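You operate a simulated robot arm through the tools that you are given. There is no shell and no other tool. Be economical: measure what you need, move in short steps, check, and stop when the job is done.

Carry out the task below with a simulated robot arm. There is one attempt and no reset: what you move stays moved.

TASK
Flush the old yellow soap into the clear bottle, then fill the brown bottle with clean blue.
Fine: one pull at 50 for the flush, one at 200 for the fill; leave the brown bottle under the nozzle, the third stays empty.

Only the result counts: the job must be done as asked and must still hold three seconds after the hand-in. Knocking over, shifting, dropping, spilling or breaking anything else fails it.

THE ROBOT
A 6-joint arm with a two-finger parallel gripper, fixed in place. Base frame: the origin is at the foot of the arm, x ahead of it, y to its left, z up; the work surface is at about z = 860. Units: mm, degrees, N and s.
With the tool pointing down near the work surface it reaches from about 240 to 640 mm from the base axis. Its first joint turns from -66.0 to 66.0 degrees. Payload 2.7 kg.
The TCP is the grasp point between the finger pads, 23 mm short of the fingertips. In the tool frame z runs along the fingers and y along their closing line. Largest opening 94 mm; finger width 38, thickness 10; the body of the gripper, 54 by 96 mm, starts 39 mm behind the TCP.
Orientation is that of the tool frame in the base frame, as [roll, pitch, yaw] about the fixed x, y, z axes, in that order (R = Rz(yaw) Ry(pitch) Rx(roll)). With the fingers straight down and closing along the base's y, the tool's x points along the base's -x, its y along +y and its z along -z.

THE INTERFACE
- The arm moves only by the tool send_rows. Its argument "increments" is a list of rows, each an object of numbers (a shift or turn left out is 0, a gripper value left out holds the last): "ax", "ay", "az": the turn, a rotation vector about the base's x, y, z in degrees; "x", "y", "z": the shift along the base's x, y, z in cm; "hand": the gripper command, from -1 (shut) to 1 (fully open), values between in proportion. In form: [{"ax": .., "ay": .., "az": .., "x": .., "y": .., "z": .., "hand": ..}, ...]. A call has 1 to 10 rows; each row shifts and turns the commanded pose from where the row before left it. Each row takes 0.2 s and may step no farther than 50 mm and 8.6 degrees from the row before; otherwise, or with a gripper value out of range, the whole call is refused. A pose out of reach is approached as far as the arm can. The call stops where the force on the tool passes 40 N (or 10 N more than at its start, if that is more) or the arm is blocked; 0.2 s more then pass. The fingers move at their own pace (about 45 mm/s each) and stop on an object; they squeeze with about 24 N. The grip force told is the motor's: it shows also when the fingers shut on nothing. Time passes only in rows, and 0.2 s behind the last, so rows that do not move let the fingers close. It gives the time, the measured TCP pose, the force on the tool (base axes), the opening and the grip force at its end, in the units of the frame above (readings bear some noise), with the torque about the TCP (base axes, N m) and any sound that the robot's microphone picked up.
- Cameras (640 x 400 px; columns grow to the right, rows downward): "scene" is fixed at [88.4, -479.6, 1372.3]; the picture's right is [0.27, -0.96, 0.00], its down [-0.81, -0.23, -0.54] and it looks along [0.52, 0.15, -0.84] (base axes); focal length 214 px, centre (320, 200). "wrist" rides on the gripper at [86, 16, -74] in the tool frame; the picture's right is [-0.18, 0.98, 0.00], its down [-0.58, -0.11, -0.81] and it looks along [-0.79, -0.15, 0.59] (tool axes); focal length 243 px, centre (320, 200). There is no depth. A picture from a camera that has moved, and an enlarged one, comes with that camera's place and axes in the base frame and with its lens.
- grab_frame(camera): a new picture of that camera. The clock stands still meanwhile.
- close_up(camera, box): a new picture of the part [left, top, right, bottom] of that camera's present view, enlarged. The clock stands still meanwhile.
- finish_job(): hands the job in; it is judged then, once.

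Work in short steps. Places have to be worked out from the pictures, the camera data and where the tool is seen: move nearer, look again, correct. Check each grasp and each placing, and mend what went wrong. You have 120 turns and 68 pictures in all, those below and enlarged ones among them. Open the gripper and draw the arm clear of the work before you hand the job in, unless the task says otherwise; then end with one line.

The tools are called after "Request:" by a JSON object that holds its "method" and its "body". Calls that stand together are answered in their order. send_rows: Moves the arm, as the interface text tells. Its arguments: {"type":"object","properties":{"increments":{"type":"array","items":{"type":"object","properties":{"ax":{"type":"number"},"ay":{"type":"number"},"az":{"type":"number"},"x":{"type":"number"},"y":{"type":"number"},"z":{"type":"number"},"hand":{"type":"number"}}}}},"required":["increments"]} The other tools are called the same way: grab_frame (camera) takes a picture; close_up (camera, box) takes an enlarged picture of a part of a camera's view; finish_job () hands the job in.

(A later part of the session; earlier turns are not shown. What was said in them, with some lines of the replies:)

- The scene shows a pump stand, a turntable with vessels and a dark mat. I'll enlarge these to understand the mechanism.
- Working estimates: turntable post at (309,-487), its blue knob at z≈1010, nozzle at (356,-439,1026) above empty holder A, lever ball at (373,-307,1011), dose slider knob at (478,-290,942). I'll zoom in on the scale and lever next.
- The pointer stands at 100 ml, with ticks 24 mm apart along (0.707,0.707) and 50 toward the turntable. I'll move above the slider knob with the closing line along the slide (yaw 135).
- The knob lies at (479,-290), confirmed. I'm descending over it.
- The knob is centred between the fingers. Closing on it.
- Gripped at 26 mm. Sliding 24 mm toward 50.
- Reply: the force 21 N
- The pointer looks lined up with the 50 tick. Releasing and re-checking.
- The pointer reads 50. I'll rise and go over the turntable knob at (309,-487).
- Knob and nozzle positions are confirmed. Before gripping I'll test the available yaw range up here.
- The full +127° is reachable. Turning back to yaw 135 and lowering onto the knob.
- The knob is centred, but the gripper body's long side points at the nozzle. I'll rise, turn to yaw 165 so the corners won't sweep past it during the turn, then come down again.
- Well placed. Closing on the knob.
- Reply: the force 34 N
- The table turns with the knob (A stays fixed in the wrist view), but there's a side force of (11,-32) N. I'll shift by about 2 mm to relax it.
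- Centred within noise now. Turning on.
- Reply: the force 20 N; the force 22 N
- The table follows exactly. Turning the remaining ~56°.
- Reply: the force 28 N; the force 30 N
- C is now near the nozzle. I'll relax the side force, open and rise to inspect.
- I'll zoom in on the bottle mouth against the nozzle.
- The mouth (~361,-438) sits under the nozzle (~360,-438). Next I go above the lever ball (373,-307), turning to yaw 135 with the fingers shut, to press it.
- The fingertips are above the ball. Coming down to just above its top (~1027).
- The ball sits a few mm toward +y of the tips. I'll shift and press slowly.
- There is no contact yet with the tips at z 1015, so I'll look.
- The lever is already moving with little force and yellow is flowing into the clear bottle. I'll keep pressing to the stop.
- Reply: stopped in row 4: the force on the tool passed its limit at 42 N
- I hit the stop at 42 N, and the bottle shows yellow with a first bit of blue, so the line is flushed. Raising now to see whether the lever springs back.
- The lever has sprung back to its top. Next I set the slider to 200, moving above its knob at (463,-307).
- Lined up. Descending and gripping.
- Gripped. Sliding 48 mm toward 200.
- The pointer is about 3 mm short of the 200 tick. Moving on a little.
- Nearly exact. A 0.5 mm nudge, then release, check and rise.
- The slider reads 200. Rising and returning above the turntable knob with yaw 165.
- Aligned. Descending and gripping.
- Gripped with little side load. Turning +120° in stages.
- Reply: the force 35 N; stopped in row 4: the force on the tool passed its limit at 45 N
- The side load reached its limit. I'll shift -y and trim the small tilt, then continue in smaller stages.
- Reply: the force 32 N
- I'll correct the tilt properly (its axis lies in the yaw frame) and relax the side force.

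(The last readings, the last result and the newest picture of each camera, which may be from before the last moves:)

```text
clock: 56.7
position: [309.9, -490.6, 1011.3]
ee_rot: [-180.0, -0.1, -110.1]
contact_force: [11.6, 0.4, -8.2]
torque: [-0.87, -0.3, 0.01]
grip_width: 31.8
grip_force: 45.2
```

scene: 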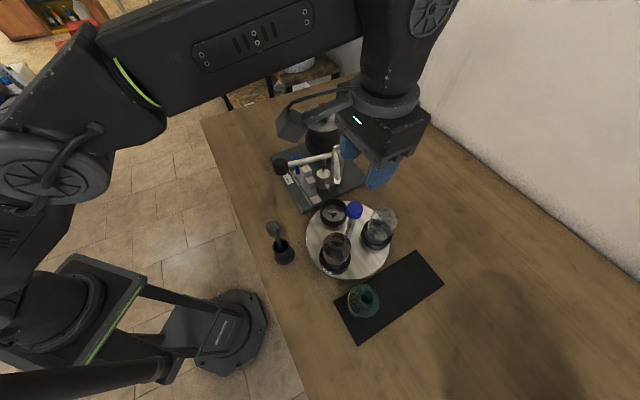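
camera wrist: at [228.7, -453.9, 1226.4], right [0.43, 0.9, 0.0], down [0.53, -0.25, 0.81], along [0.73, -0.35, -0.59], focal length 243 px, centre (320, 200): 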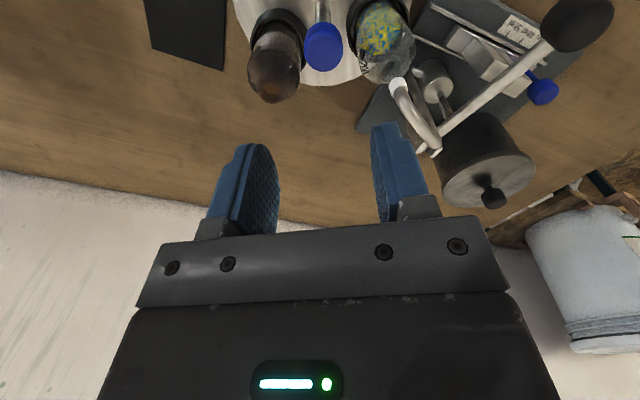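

Good. Continuing the last 35° to yaw -75.

Request:
{"method": "send_rows", "body": {"increments": [{"az": 6, "x": 0.05}, {"az": 6}, {"az": 6}, {}]}}

Request:
{"method": "send_rows", "body": {"increments": [{"az": 6, "x": 0.08}, {"az": 6}, {"az": 5.2}, {}]}}

Request:
{"method": "close_up", "body": {"camera": "scene", "box": [270, 100, 450, 330]}}

```text
clock: 57.7
position: [311.2, -491.2, 1011.9]
ee_rot: [179.9, 0.0, -91.9]
contact_force: [18.9, -8.5, -3.6]
torque: [1.18, 0.24, -0.04]
grip_width: 31.9
grip_force: 45.2
```

```text
clock: 58.7
position: [311.3, -490.4, 1010.5]
ee_rot: [-180.0, -0.1, -74.8]
contact_force: [11.7, -1.5, -4.9]
torque: [-0.52, -0.53, -0.04]
grip_width: 31.8
grip_force: 44.7
```

```text
1.74 times, centred on (360, 215) of scene
camera zoom: at [88.8, -479.6, 1372.3], right [0.27, -0.96, 0.0], down [-0.81, -0.23, -0.54], along [0.52, 0.15, -0.84], focal length 373 px, centre (250, 174)
```

zoom: 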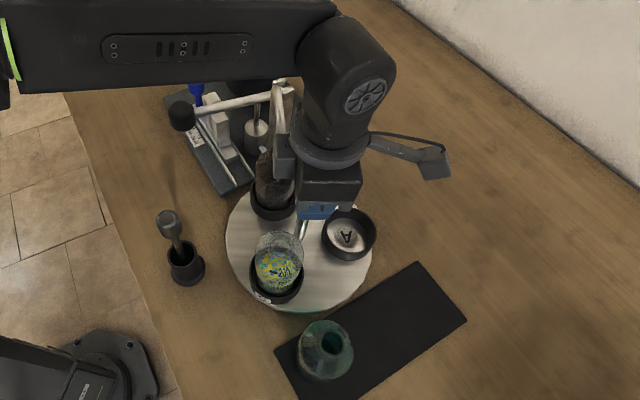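

The brown bottle is at the nozzle. Releasing, rising and checking alignment.

Request:
{"method": "send_rows", "body": {"increments": [{"x": 0.1}, {}, {"hand": 0.1}, {}, {}, {"z": 3.5}, {"z": 4}, {"z": 4}, {"z": 3}]}}

Request:
{"method": "close_up", "body": {"camera": "scene", "box": [315, 160, 365, 210]}}

Request:
{"method": "close_up", "body": {"camera": "wrist", "box": [190, 0, 310, 150]}}

```text
clock: 60.7
position: [309.9, -491.3, 1155.6]
ee_rot: [179.9, 0.0, -74.9]
contact_force: [-0.1, 0.1, 0.5]
torque: [-0.01, -0.07, 0.01]
grip_width: 51.6
grip_force: 0.1
```

```text
8.00 times, centred on (340, 185) of scene
camera zoom: at [88.4, -479.5, 1372.4], right [0.27, -0.96, 0.0], down [-0.81, -0.23, -0.54], along [0.52, 0.15, -0.84], focal length 1716 px, centre (160, 320)
```

zoom: 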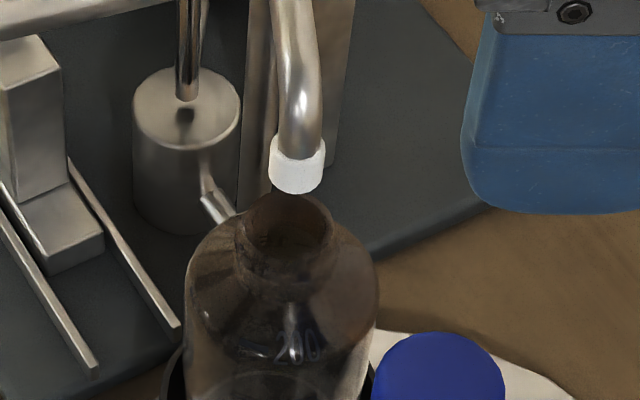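

```text
2.67 times, centred on (250, 75) of wrist
camera zoom: at [317.5, -579.1, 1230.7], right [-1.0, -0.08, 0.0], down [-0.05, 0.59, 0.81], along [-0.06, 0.8, -0.59], focal length 647 px, centre (507, 533)
```

zoom: 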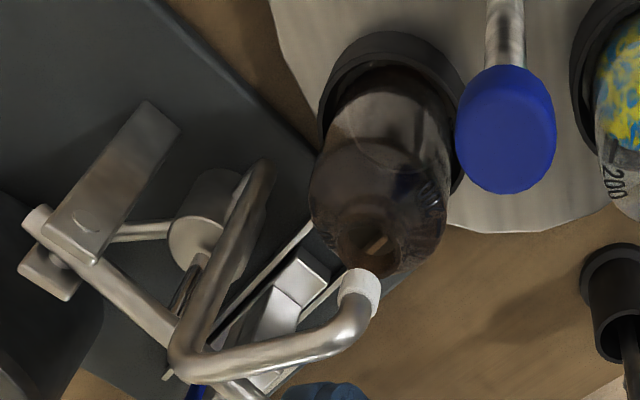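

The brown mouth sits in the same place the clear one did. Heading to the lever again, fingers shut, yaw 135.

Request:
{"method": "send_rows", "body": {"increments": [{"az": -8.35, "x": 0.36, "y": 1.045, "hand": -1}, {"az": -8.35, "x": 0.36, "y": 1.045}, {"az": -8.35, "x": 0.36, "y": 1.045}, {"az": -8.35, "x": 0.36, "y": 1.045}, {"az": -8.35, "x": 0.36, "y": 1.045}, {"az": -8.35, "x": 0.36, "y": 1.045}, {"az": -8.35, "x": 0.36, "y": 1.045}, {"az": -8.35, "x": 0.36, "y": 1.045}, {"az": -8.35, "x": 0.36, "y": 1.045}]}}

Request:
{"method": "send_rows", "body": {"increments": [{"az": -8.35, "x": 0.36, "y": 1.045}, {"az": -8.35, "x": 0.36, "y": 1.045}, {"az": -8.35, "x": 0.36, "y": 1.045}, {"az": -8.35, "x": 0.36, "y": 1.045}, {"az": -8.35, "x": 0.36, "y": 1.045}, {"az": -8.35, "x": 0.36, "y": 1.045}, {"az": -8.35, "x": 0.36, "y": 1.045}, {"az": -8.35, "x": 0.36, "y": 1.045}, {"az": -8.1, "x": 0.36, "y": 1.045}]}}

```text
clock: 62.7
position: [344.9, -397.1, 1156.4]
ee_rot: [179.9, -0.2, -150.2]
contact_force: [0.4, -0.5, 0.4]
torque: [0.0, -0.01, -0.02]
grip_width: 0.1
grip_force: 23.8
```

```text
clock: 64.7
position: [377.4, -301.3, 1157.3]
ee_rot: [-180.0, -0.1, 135.0]
contact_force: [-0.4, -0.3, 0.3]
torque: [0.0, -0.02, 0.02]
grip_width: 0.1
grip_force: 24.0
```

Now one continuous press: approach the ball, then push down steadily.

Request:
{"method": "send_rows", "body": {"increments": [{"x": -0.2, "y": -0.15, "z": -4}, {"z": -4}, {"z": -1.9}, {}]}}

Request:
{"method": "send_rows", "body": {"increments": [{"z": -0.5}, {"z": -0.5}, {"z": -0.5}, {"z": -0.5}, {"z": -0.5}, {"z": -0.5}, {"z": -0.5}, {"z": -0.5}]}}

Request:
{"method": "close_up", "body": {"camera": "scene", "box": [250, 100, 370, 220]}}

```text
clock: 65.7
position: [376.6, -303.7, 1058.5]
ee_rot: [-179.9, 0.0, 135.0]
contact_force: [-0.3, -0.1, 0.2]
torque: [0.0, -0.01, -0.02]
grip_width: 0.0
grip_force: 24.2
```

```text
clock: 67.5
position: [374.5, -304.4, 1017.7]
ee_rot: [179.9, 0.0, 135.2]
contact_force: [-0.5, -0.2, 0.5]
torque: [0.02, 0.0, -0.01]
grip_width: 0.1
grip_force: 24.0
```

```text
3.33 times, centred on (310, 160) of scene
camera zoom: at [88.4, -479.6, 1372.4], right [0.27, -0.96, 0.0], down [-0.81, -0.23, -0.54], along [0.52, 0.15, -0.84], focal length 715 px, centre (353, 333)
```

zoom: 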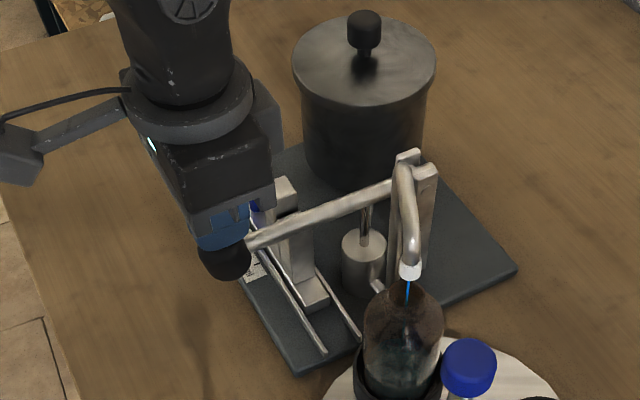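

Blue is streaming into the brown bottle. I keep pressing until the stop.

Request:
{"method": "send_rows", "body": {"increments": [{"z": -0.5, "x": 0.04, "y": -0.04}, {"z": -0.5, "x": 0.04, "y": -0.04}, {"z": -0.5, "x": 0.04, "y": -0.04}, {"z": -0.5, "x": 0.04, "y": -0.04}, {"z": -0.5, "x": 0.05, "y": -0.05}, {"z": -0.5, "x": 0.05, "y": -0.05}]}}

Request:
{"method": "close_up", "body": {"camera": "scene", "box": [250, 100, 370, 220]}}

```text
clock: 68.9
position: [378.2, -306.6, 988.3]
ee_rot: [-180.0, 0.0, 135.1]
contact_force: [-0.5, -0.1, 0.9]
torque: [0.03, -0.01, 0.0]
grip_width: 0.0
grip_force: 24.2
```

```text
3.33 times, centred on (310, 160) of scene
camera zoom: at [88.4, -479.5, 1372.4], right [0.27, -0.96, 0.0], down [-0.81, -0.23, -0.54], along [0.52, 0.15, -0.84], focal length 715 px, centre (353, 333)
```

zoom: 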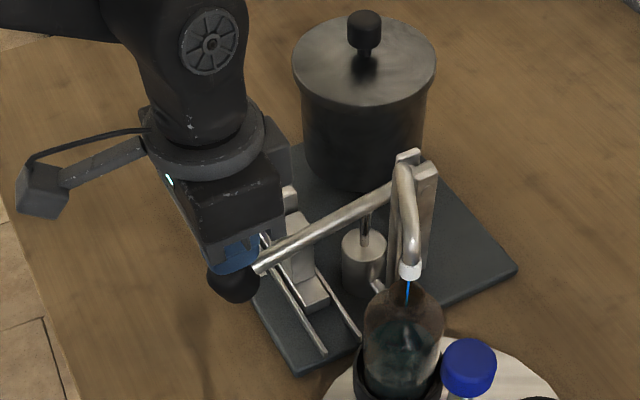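

The stroke is still going. I'll continue down.

Request:
{"method": "send_rows", "body": {"increments": [{"z": -0.5, "x": 0.06, "y": -0.06}, {"z": -0.5, "x": 0.06, "y": -0.06}, {"z": -0.5, "x": 0.06, "y": -0.06}, {"z": -0.5, "x": 0.08, "y": -0.08}, {"z": -0.5, "x": 0.08, "y": -0.08}, {"z": -0.5, "x": 0.08, "y": -0.08}]}}

Request:
{"method": "close_up", "body": {"camera": "scene", "box": [250, 100, 370, 220]}}

```text
clock: 70.3
position: [380.1, -311.2, 958.4]
ee_rot: [-180.0, -0.1, 135.1]
contact_force: [0.2, 1.2, 1.2]
torque: [0.01, 0.0, 0.02]
grip_width: 0.0
grip_force: 24.2
```

```text
3.33 times, centred on (310, 160) of scene
camera zoom: at [88.4, -479.5, 1372.4], right [0.27, -0.96, 0.0], down [-0.81, -0.23, -0.54], along [0.52, 0.15, -0.84], focal length 715 px, centre (353, 333)
```

zoom: 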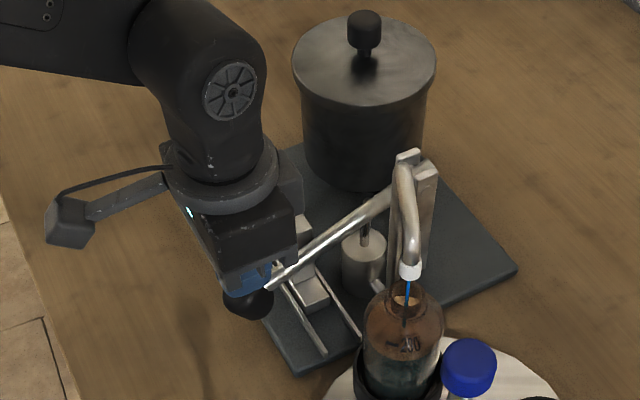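

The lever is steep now, so the ball has moved inward. I'll follow it inward while pressing on.

Request:
{"method": "send_rows", "body": {"increments": [{"z": -0.4, "x": 0.2, "y": -0.2}, {"z": -0.4, "x": 0.2, "y": -0.2}, {"z": -0.4, "x": 0.2, "y": -0.2}, {"z": -0.4, "x": 0.15, "y": -0.15}, {"z": -0.4, "x": 0.12, "y": -0.12}]}}

Request:
{"method": "close_up", "body": {"camera": "scene", "box": [250, 100, 370, 220]}}

Request:
{"method": "grab_frame", "body": {"camera": "wrist"}}

```text
clock: 71.6
position: [389.6, -319.2, 942.4]
ee_rot: [-179.9, -0.2, 135.1]
contact_force: [-7.1, 7.1, 11.0]
torque: [0.05, 0.0, -0.05]
grip_width: 0.0
grip_force: 24.0
stopped in row 5: the force on the tool passed its limit at 46 N (the readings are from after the stop); the commanded pose is now the measured one
```

```text
3.33 times, centred on (310, 160) of scene
camera zoom: at [88.1, -479.3, 1372.5], right [0.27, -0.96, 0.0], down [-0.81, -0.23, -0.54], along [0.52, 0.15, -0.84], focal length 715 px, centre (353, 333)
```

zoom: 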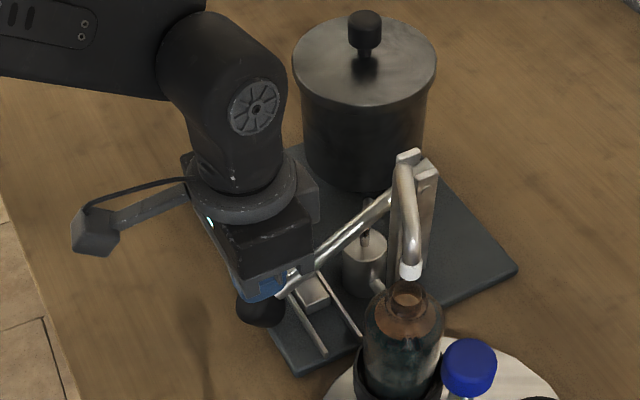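

```text
20 pictures are left
camera wrist: at [339.5, -248.4, 1016.3], right [0.82, 0.57, 0.0], down [0.34, -0.49, 0.8], along [0.45, -0.66, -0.6], focal length 243 px, centre (320, 200)
```

wrist: 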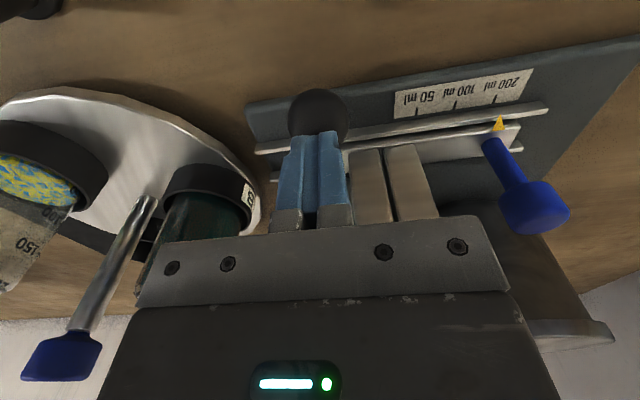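

Force stopped the press at 46 N with flow ceased. I need to verify it was the dose stop rather than the gripper touching something.

Request:
{"method": "close_up", "body": {"camera": "scene", "box": [290, 150, 355, 235]}}

Request:
{"method": "close_up", "body": {"camera": "wrist", "box": [250, 70, 450, 235]}}

```text
4.71 times, centred on (322, 192) of scene
camera zoom: at [88.1, -479.3, 1372.5], right [0.27, -0.96, 0.0], down [-0.81, -0.23, -0.54], along [0.52, 0.15, -0.84], focal length 1009 px, centre (308, 235)
```

zoom: 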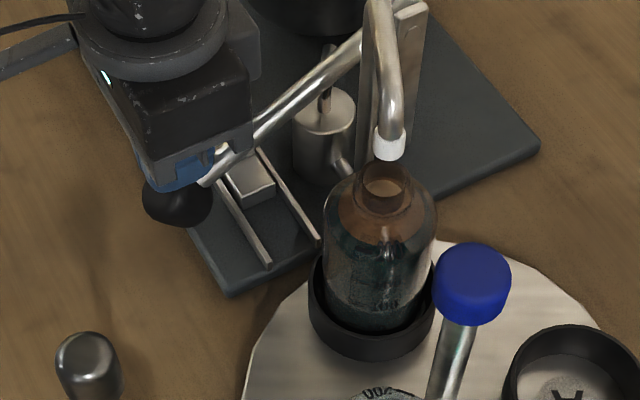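

```text
2.42 times, centred on (350, 152) of wrist
camera zoom: at [339.5, -248.4, 1016.3], right [0.82, 0.57, 0.0], down [0.34, -0.49, 0.8], along [0.45, -0.66, -0.6], focal length 588 px, centre (247, 315)
```

zoom: 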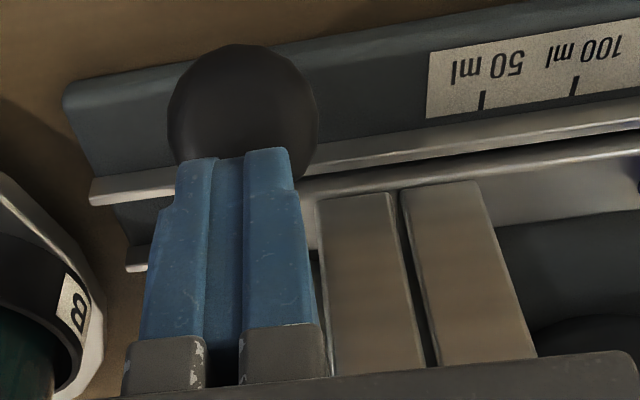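

Geometry says the lever bar is still ~20 mm above the low step, so this was likely the shut fingers bearing on the bar or the mid block. Without letting the lever rise, I slide outward and slightly away from the blocks while going down.

Request:
{"method": "send_rows", "body": {"increments": [{"x": -0.28, "y": 0.07, "z": -0.25}, {"x": -0.28, "y": 0.07, "z": -0.25}, {"x": -0.2, "y": 0.2, "z": -0.3}]}}

Request:
{"method": "close_up", "body": {"camera": "scene", "box": [270, 140, 360, 235]}}

```text
clock: 72.3
position: [387.0, -317.8, 939.7]
ee_rot: [179.8, 0.6, 135.3]
contact_force: [-4.4, 5.3, 6.6]
torque: [0.03, 0.01, 0.0]
grip_width: 0.0
grip_force: 23.7
stopped in row 3: the force on the tool passed its limit at 45 N (the readings are from after the stop); the commanded pose is now the measured one
```

```text
4.21 times, centred on (315, 188) of scene
camera zoom: at [88.2, -479.4, 1372.4], right [0.27, -0.96, 0.0], down [-0.81, -0.23, -0.54], along [0.52, 0.15, -0.84], focal length 903 px, centre (341, 253)
```

zoom: 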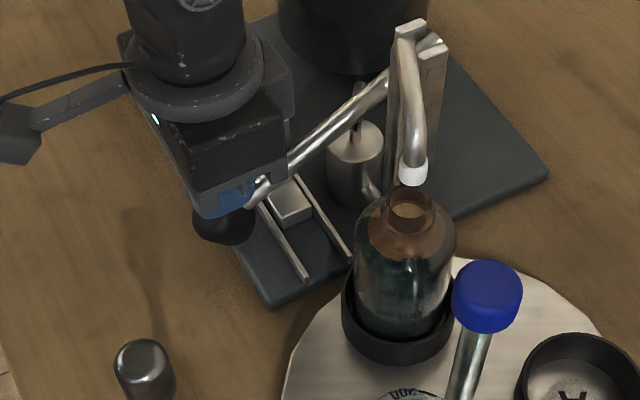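

Stopped hard again with the lever unmoved. I'll inspect the lever/step contact and the level in the bottle closely.

Request:
{"method": "close_up", "body": {"camera": "scene", "box": [315, 178, 375, 225]}}

Request:
{"method": "close_up", "body": {"camera": "scene", "box": [310, 145, 355, 195]}}

```text
8.51 times, centred on (345, 202) of scene
camera zoom: at [88.2, -479.4, 1372.4], right [0.27, -0.96, 0.0], down [-0.81, -0.23, -0.54], along [0.52, 0.15, -0.84], focal length 1825 px, centre (107, 187)
```

zoom: 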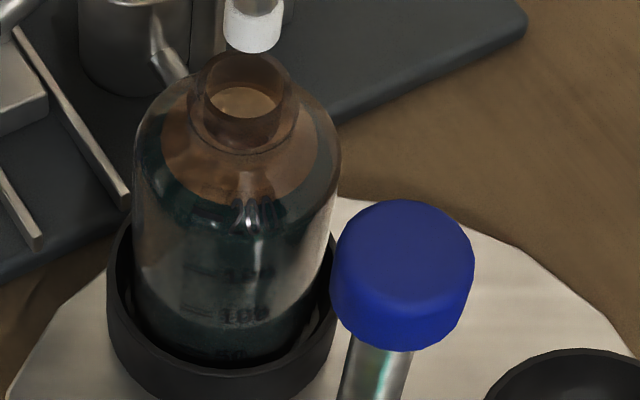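

```text
8.00 times, centred on (332, 170) of scene
camera zoom: at [88.2, -479.4, 1372.4], right [0.27, -0.96, 0.0], down [-0.81, -0.23, -0.54], along [0.52, 0.15, -0.84], focal length 1716 px, centre (220, 440)
```

zoom: 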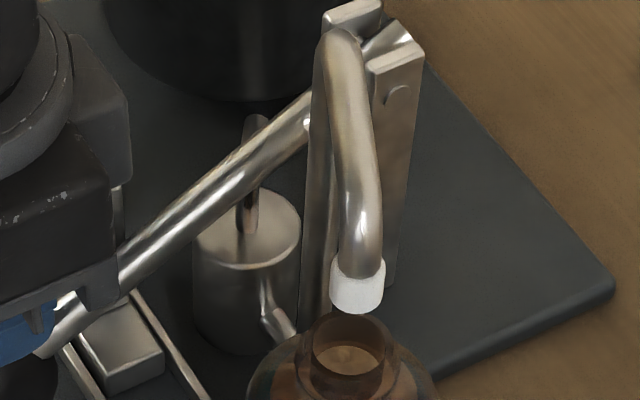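

The liquid in the brown bottle stands at about the 200 mark, and the bar meets the low step, so the stop is real. Releasing the lever upward smoothly.

Request:
{"method": "send_rows", "body": {"increments": [{"x": -0.15, "y": 0.15, "z": 1}, {"x": -0.15, "y": 0.15, "z": 1.5}, {"x": -0.15, "y": 0.15, "z": 2}, {"x": -0.15, "y": 0.15, "z": 2}, {"x": -0.15, "y": 0.15, "z": 2}, {"z": 2.5}, {"z": 3}, {"z": 4}, {"z": 4}, {}]}}

Request:
{"method": "close_up", "body": {"camera": "scene", "box": [250, 100, 370, 220]}}

Request:
{"method": "close_up", "body": {"camera": "scene", "box": [315, 178, 375, 225]}}

```text
clock: 74.5
position: [379.3, -310.1, 1161.0]
ee_rot: [180.0, 0.7, 135.4]
contact_force: [0.7, -0.1, -0.8]
torque: [0.0, 0.01, -0.01]
grip_width: 0.4
grip_force: 23.9
```

```text
3.33 times, centred on (310, 160) of scene
camera zoom: at [88.4, -479.6, 1372.3], right [0.27, -0.96, 0.0], down [-0.81, -0.23, -0.54], along [0.52, 0.15, -0.84], focal length 715 px, centre (353, 333)
```

zoom: 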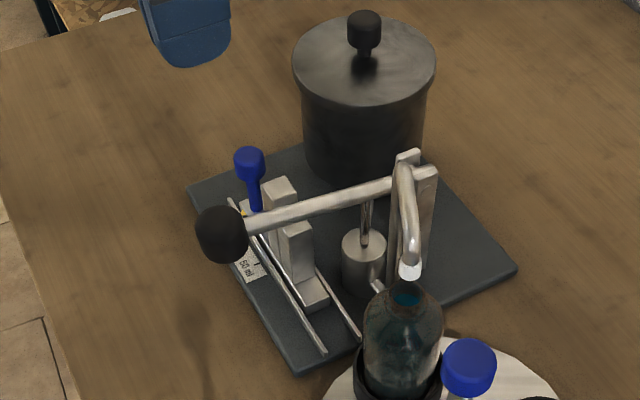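

```text
8.51 times, centred on (345, 202) of scene
camera zoom: at [88.4, -479.6, 1372.3], right [0.27, -0.96, 0.0], down [-0.81, -0.23, -0.54], along [0.52, 0.15, -0.84], focal length 1825 px, centre (107, 187)
```

zoom: 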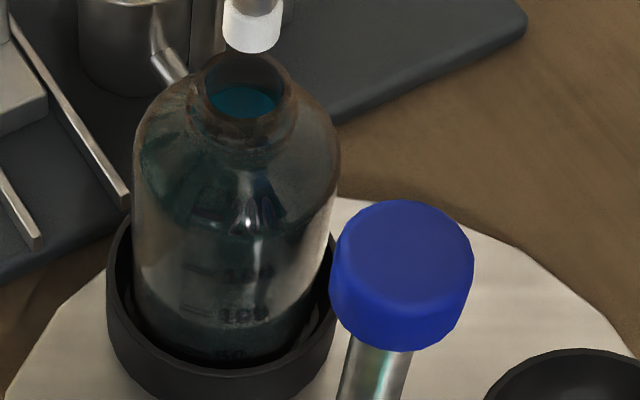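

The lever is back up and the bottle holds clean blue. Opening the hand and drawing back to about the starting pose, then a last check.

Request:
{"method": "send_rows", "body": {"increments": [{"x": -3, "y": 1.5, "z": 1.5, "hand": 1}, {"x": -3, "y": 1.5, "z": 1.5}, {"x": -3, "y": 1.5, "z": 1}, {}, {}]}}

Request:
{"method": "grab_frame", "body": {"camera": "scene"}}

Request:
{"method": "close_up", "body": {"camera": "scene", "box": [260, 170, 450, 345]}}

Request:
{"method": "close_up", "body": {"camera": "wrist", "box": [0, 0, 320, 200]}}

```text
clock: 75.7
position: [289.5, -266.3, 1198.7]
ee_rot: [179.9, 0.7, 135.3]
contact_force: [-0.2, 0.4, 0.5]
torque: [-0.01, -0.02, -0.01]
grip_width: 93.9
grip_force: 0.1
```

```text
12 pictures are left
```

scene: 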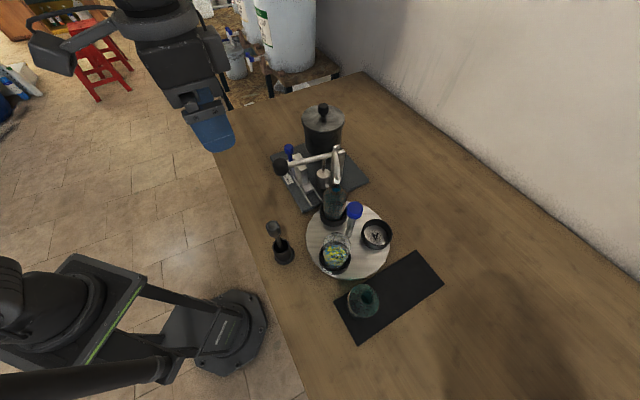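

```text
2.29 times, centred on (355, 258) of scene
camera zoom: at [88.4, -479.6, 1372.3], right [0.27, -0.96, 0.0], down [-0.81, -0.23, -0.54], along [0.52, 0.15, -0.84], focal length 490 px, centre (240, 69)
```

zoom: 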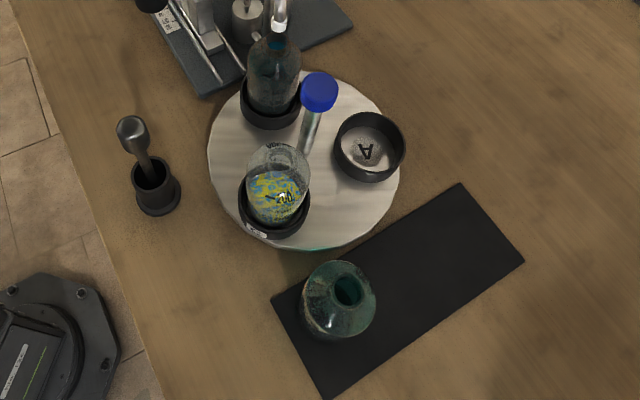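

```text
2.00 times, centred on (160, 100) of wrist
camera zoom: at [238.2, -194.7, 1271.7], right [0.82, 0.57, 0.0], down [0.33, -0.48, 0.81], along [0.46, -0.67, -0.58], focal length 485 px, centre (640, 400)
```

zoom: 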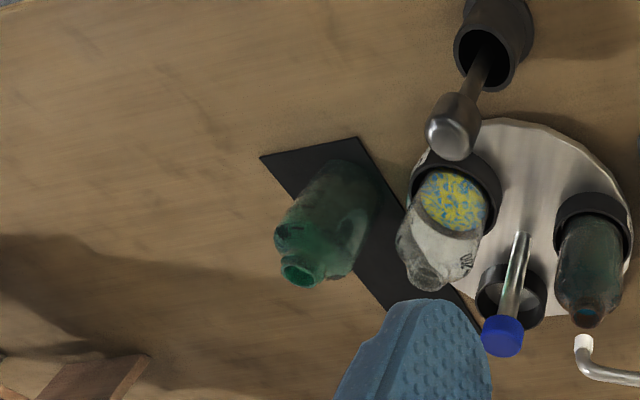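

Yellow (with a trace of blue) is in the clear bottle, blue is in the brown one under the nozzle, the green bottle is untouched and no spills are visible. Handing in.

Request:
{"method": "finish_job", "body": {}}

```text
The job is handed in.
```

I flushed the old yellow soap into the clear bottle with one pull at 50. I then filled the brown bottle with clean blue with one pull at 200, pausing once mid-stroke without letting the lever rise, and left it under the nozzle. The third bottle was not touched, and no spills were visible.
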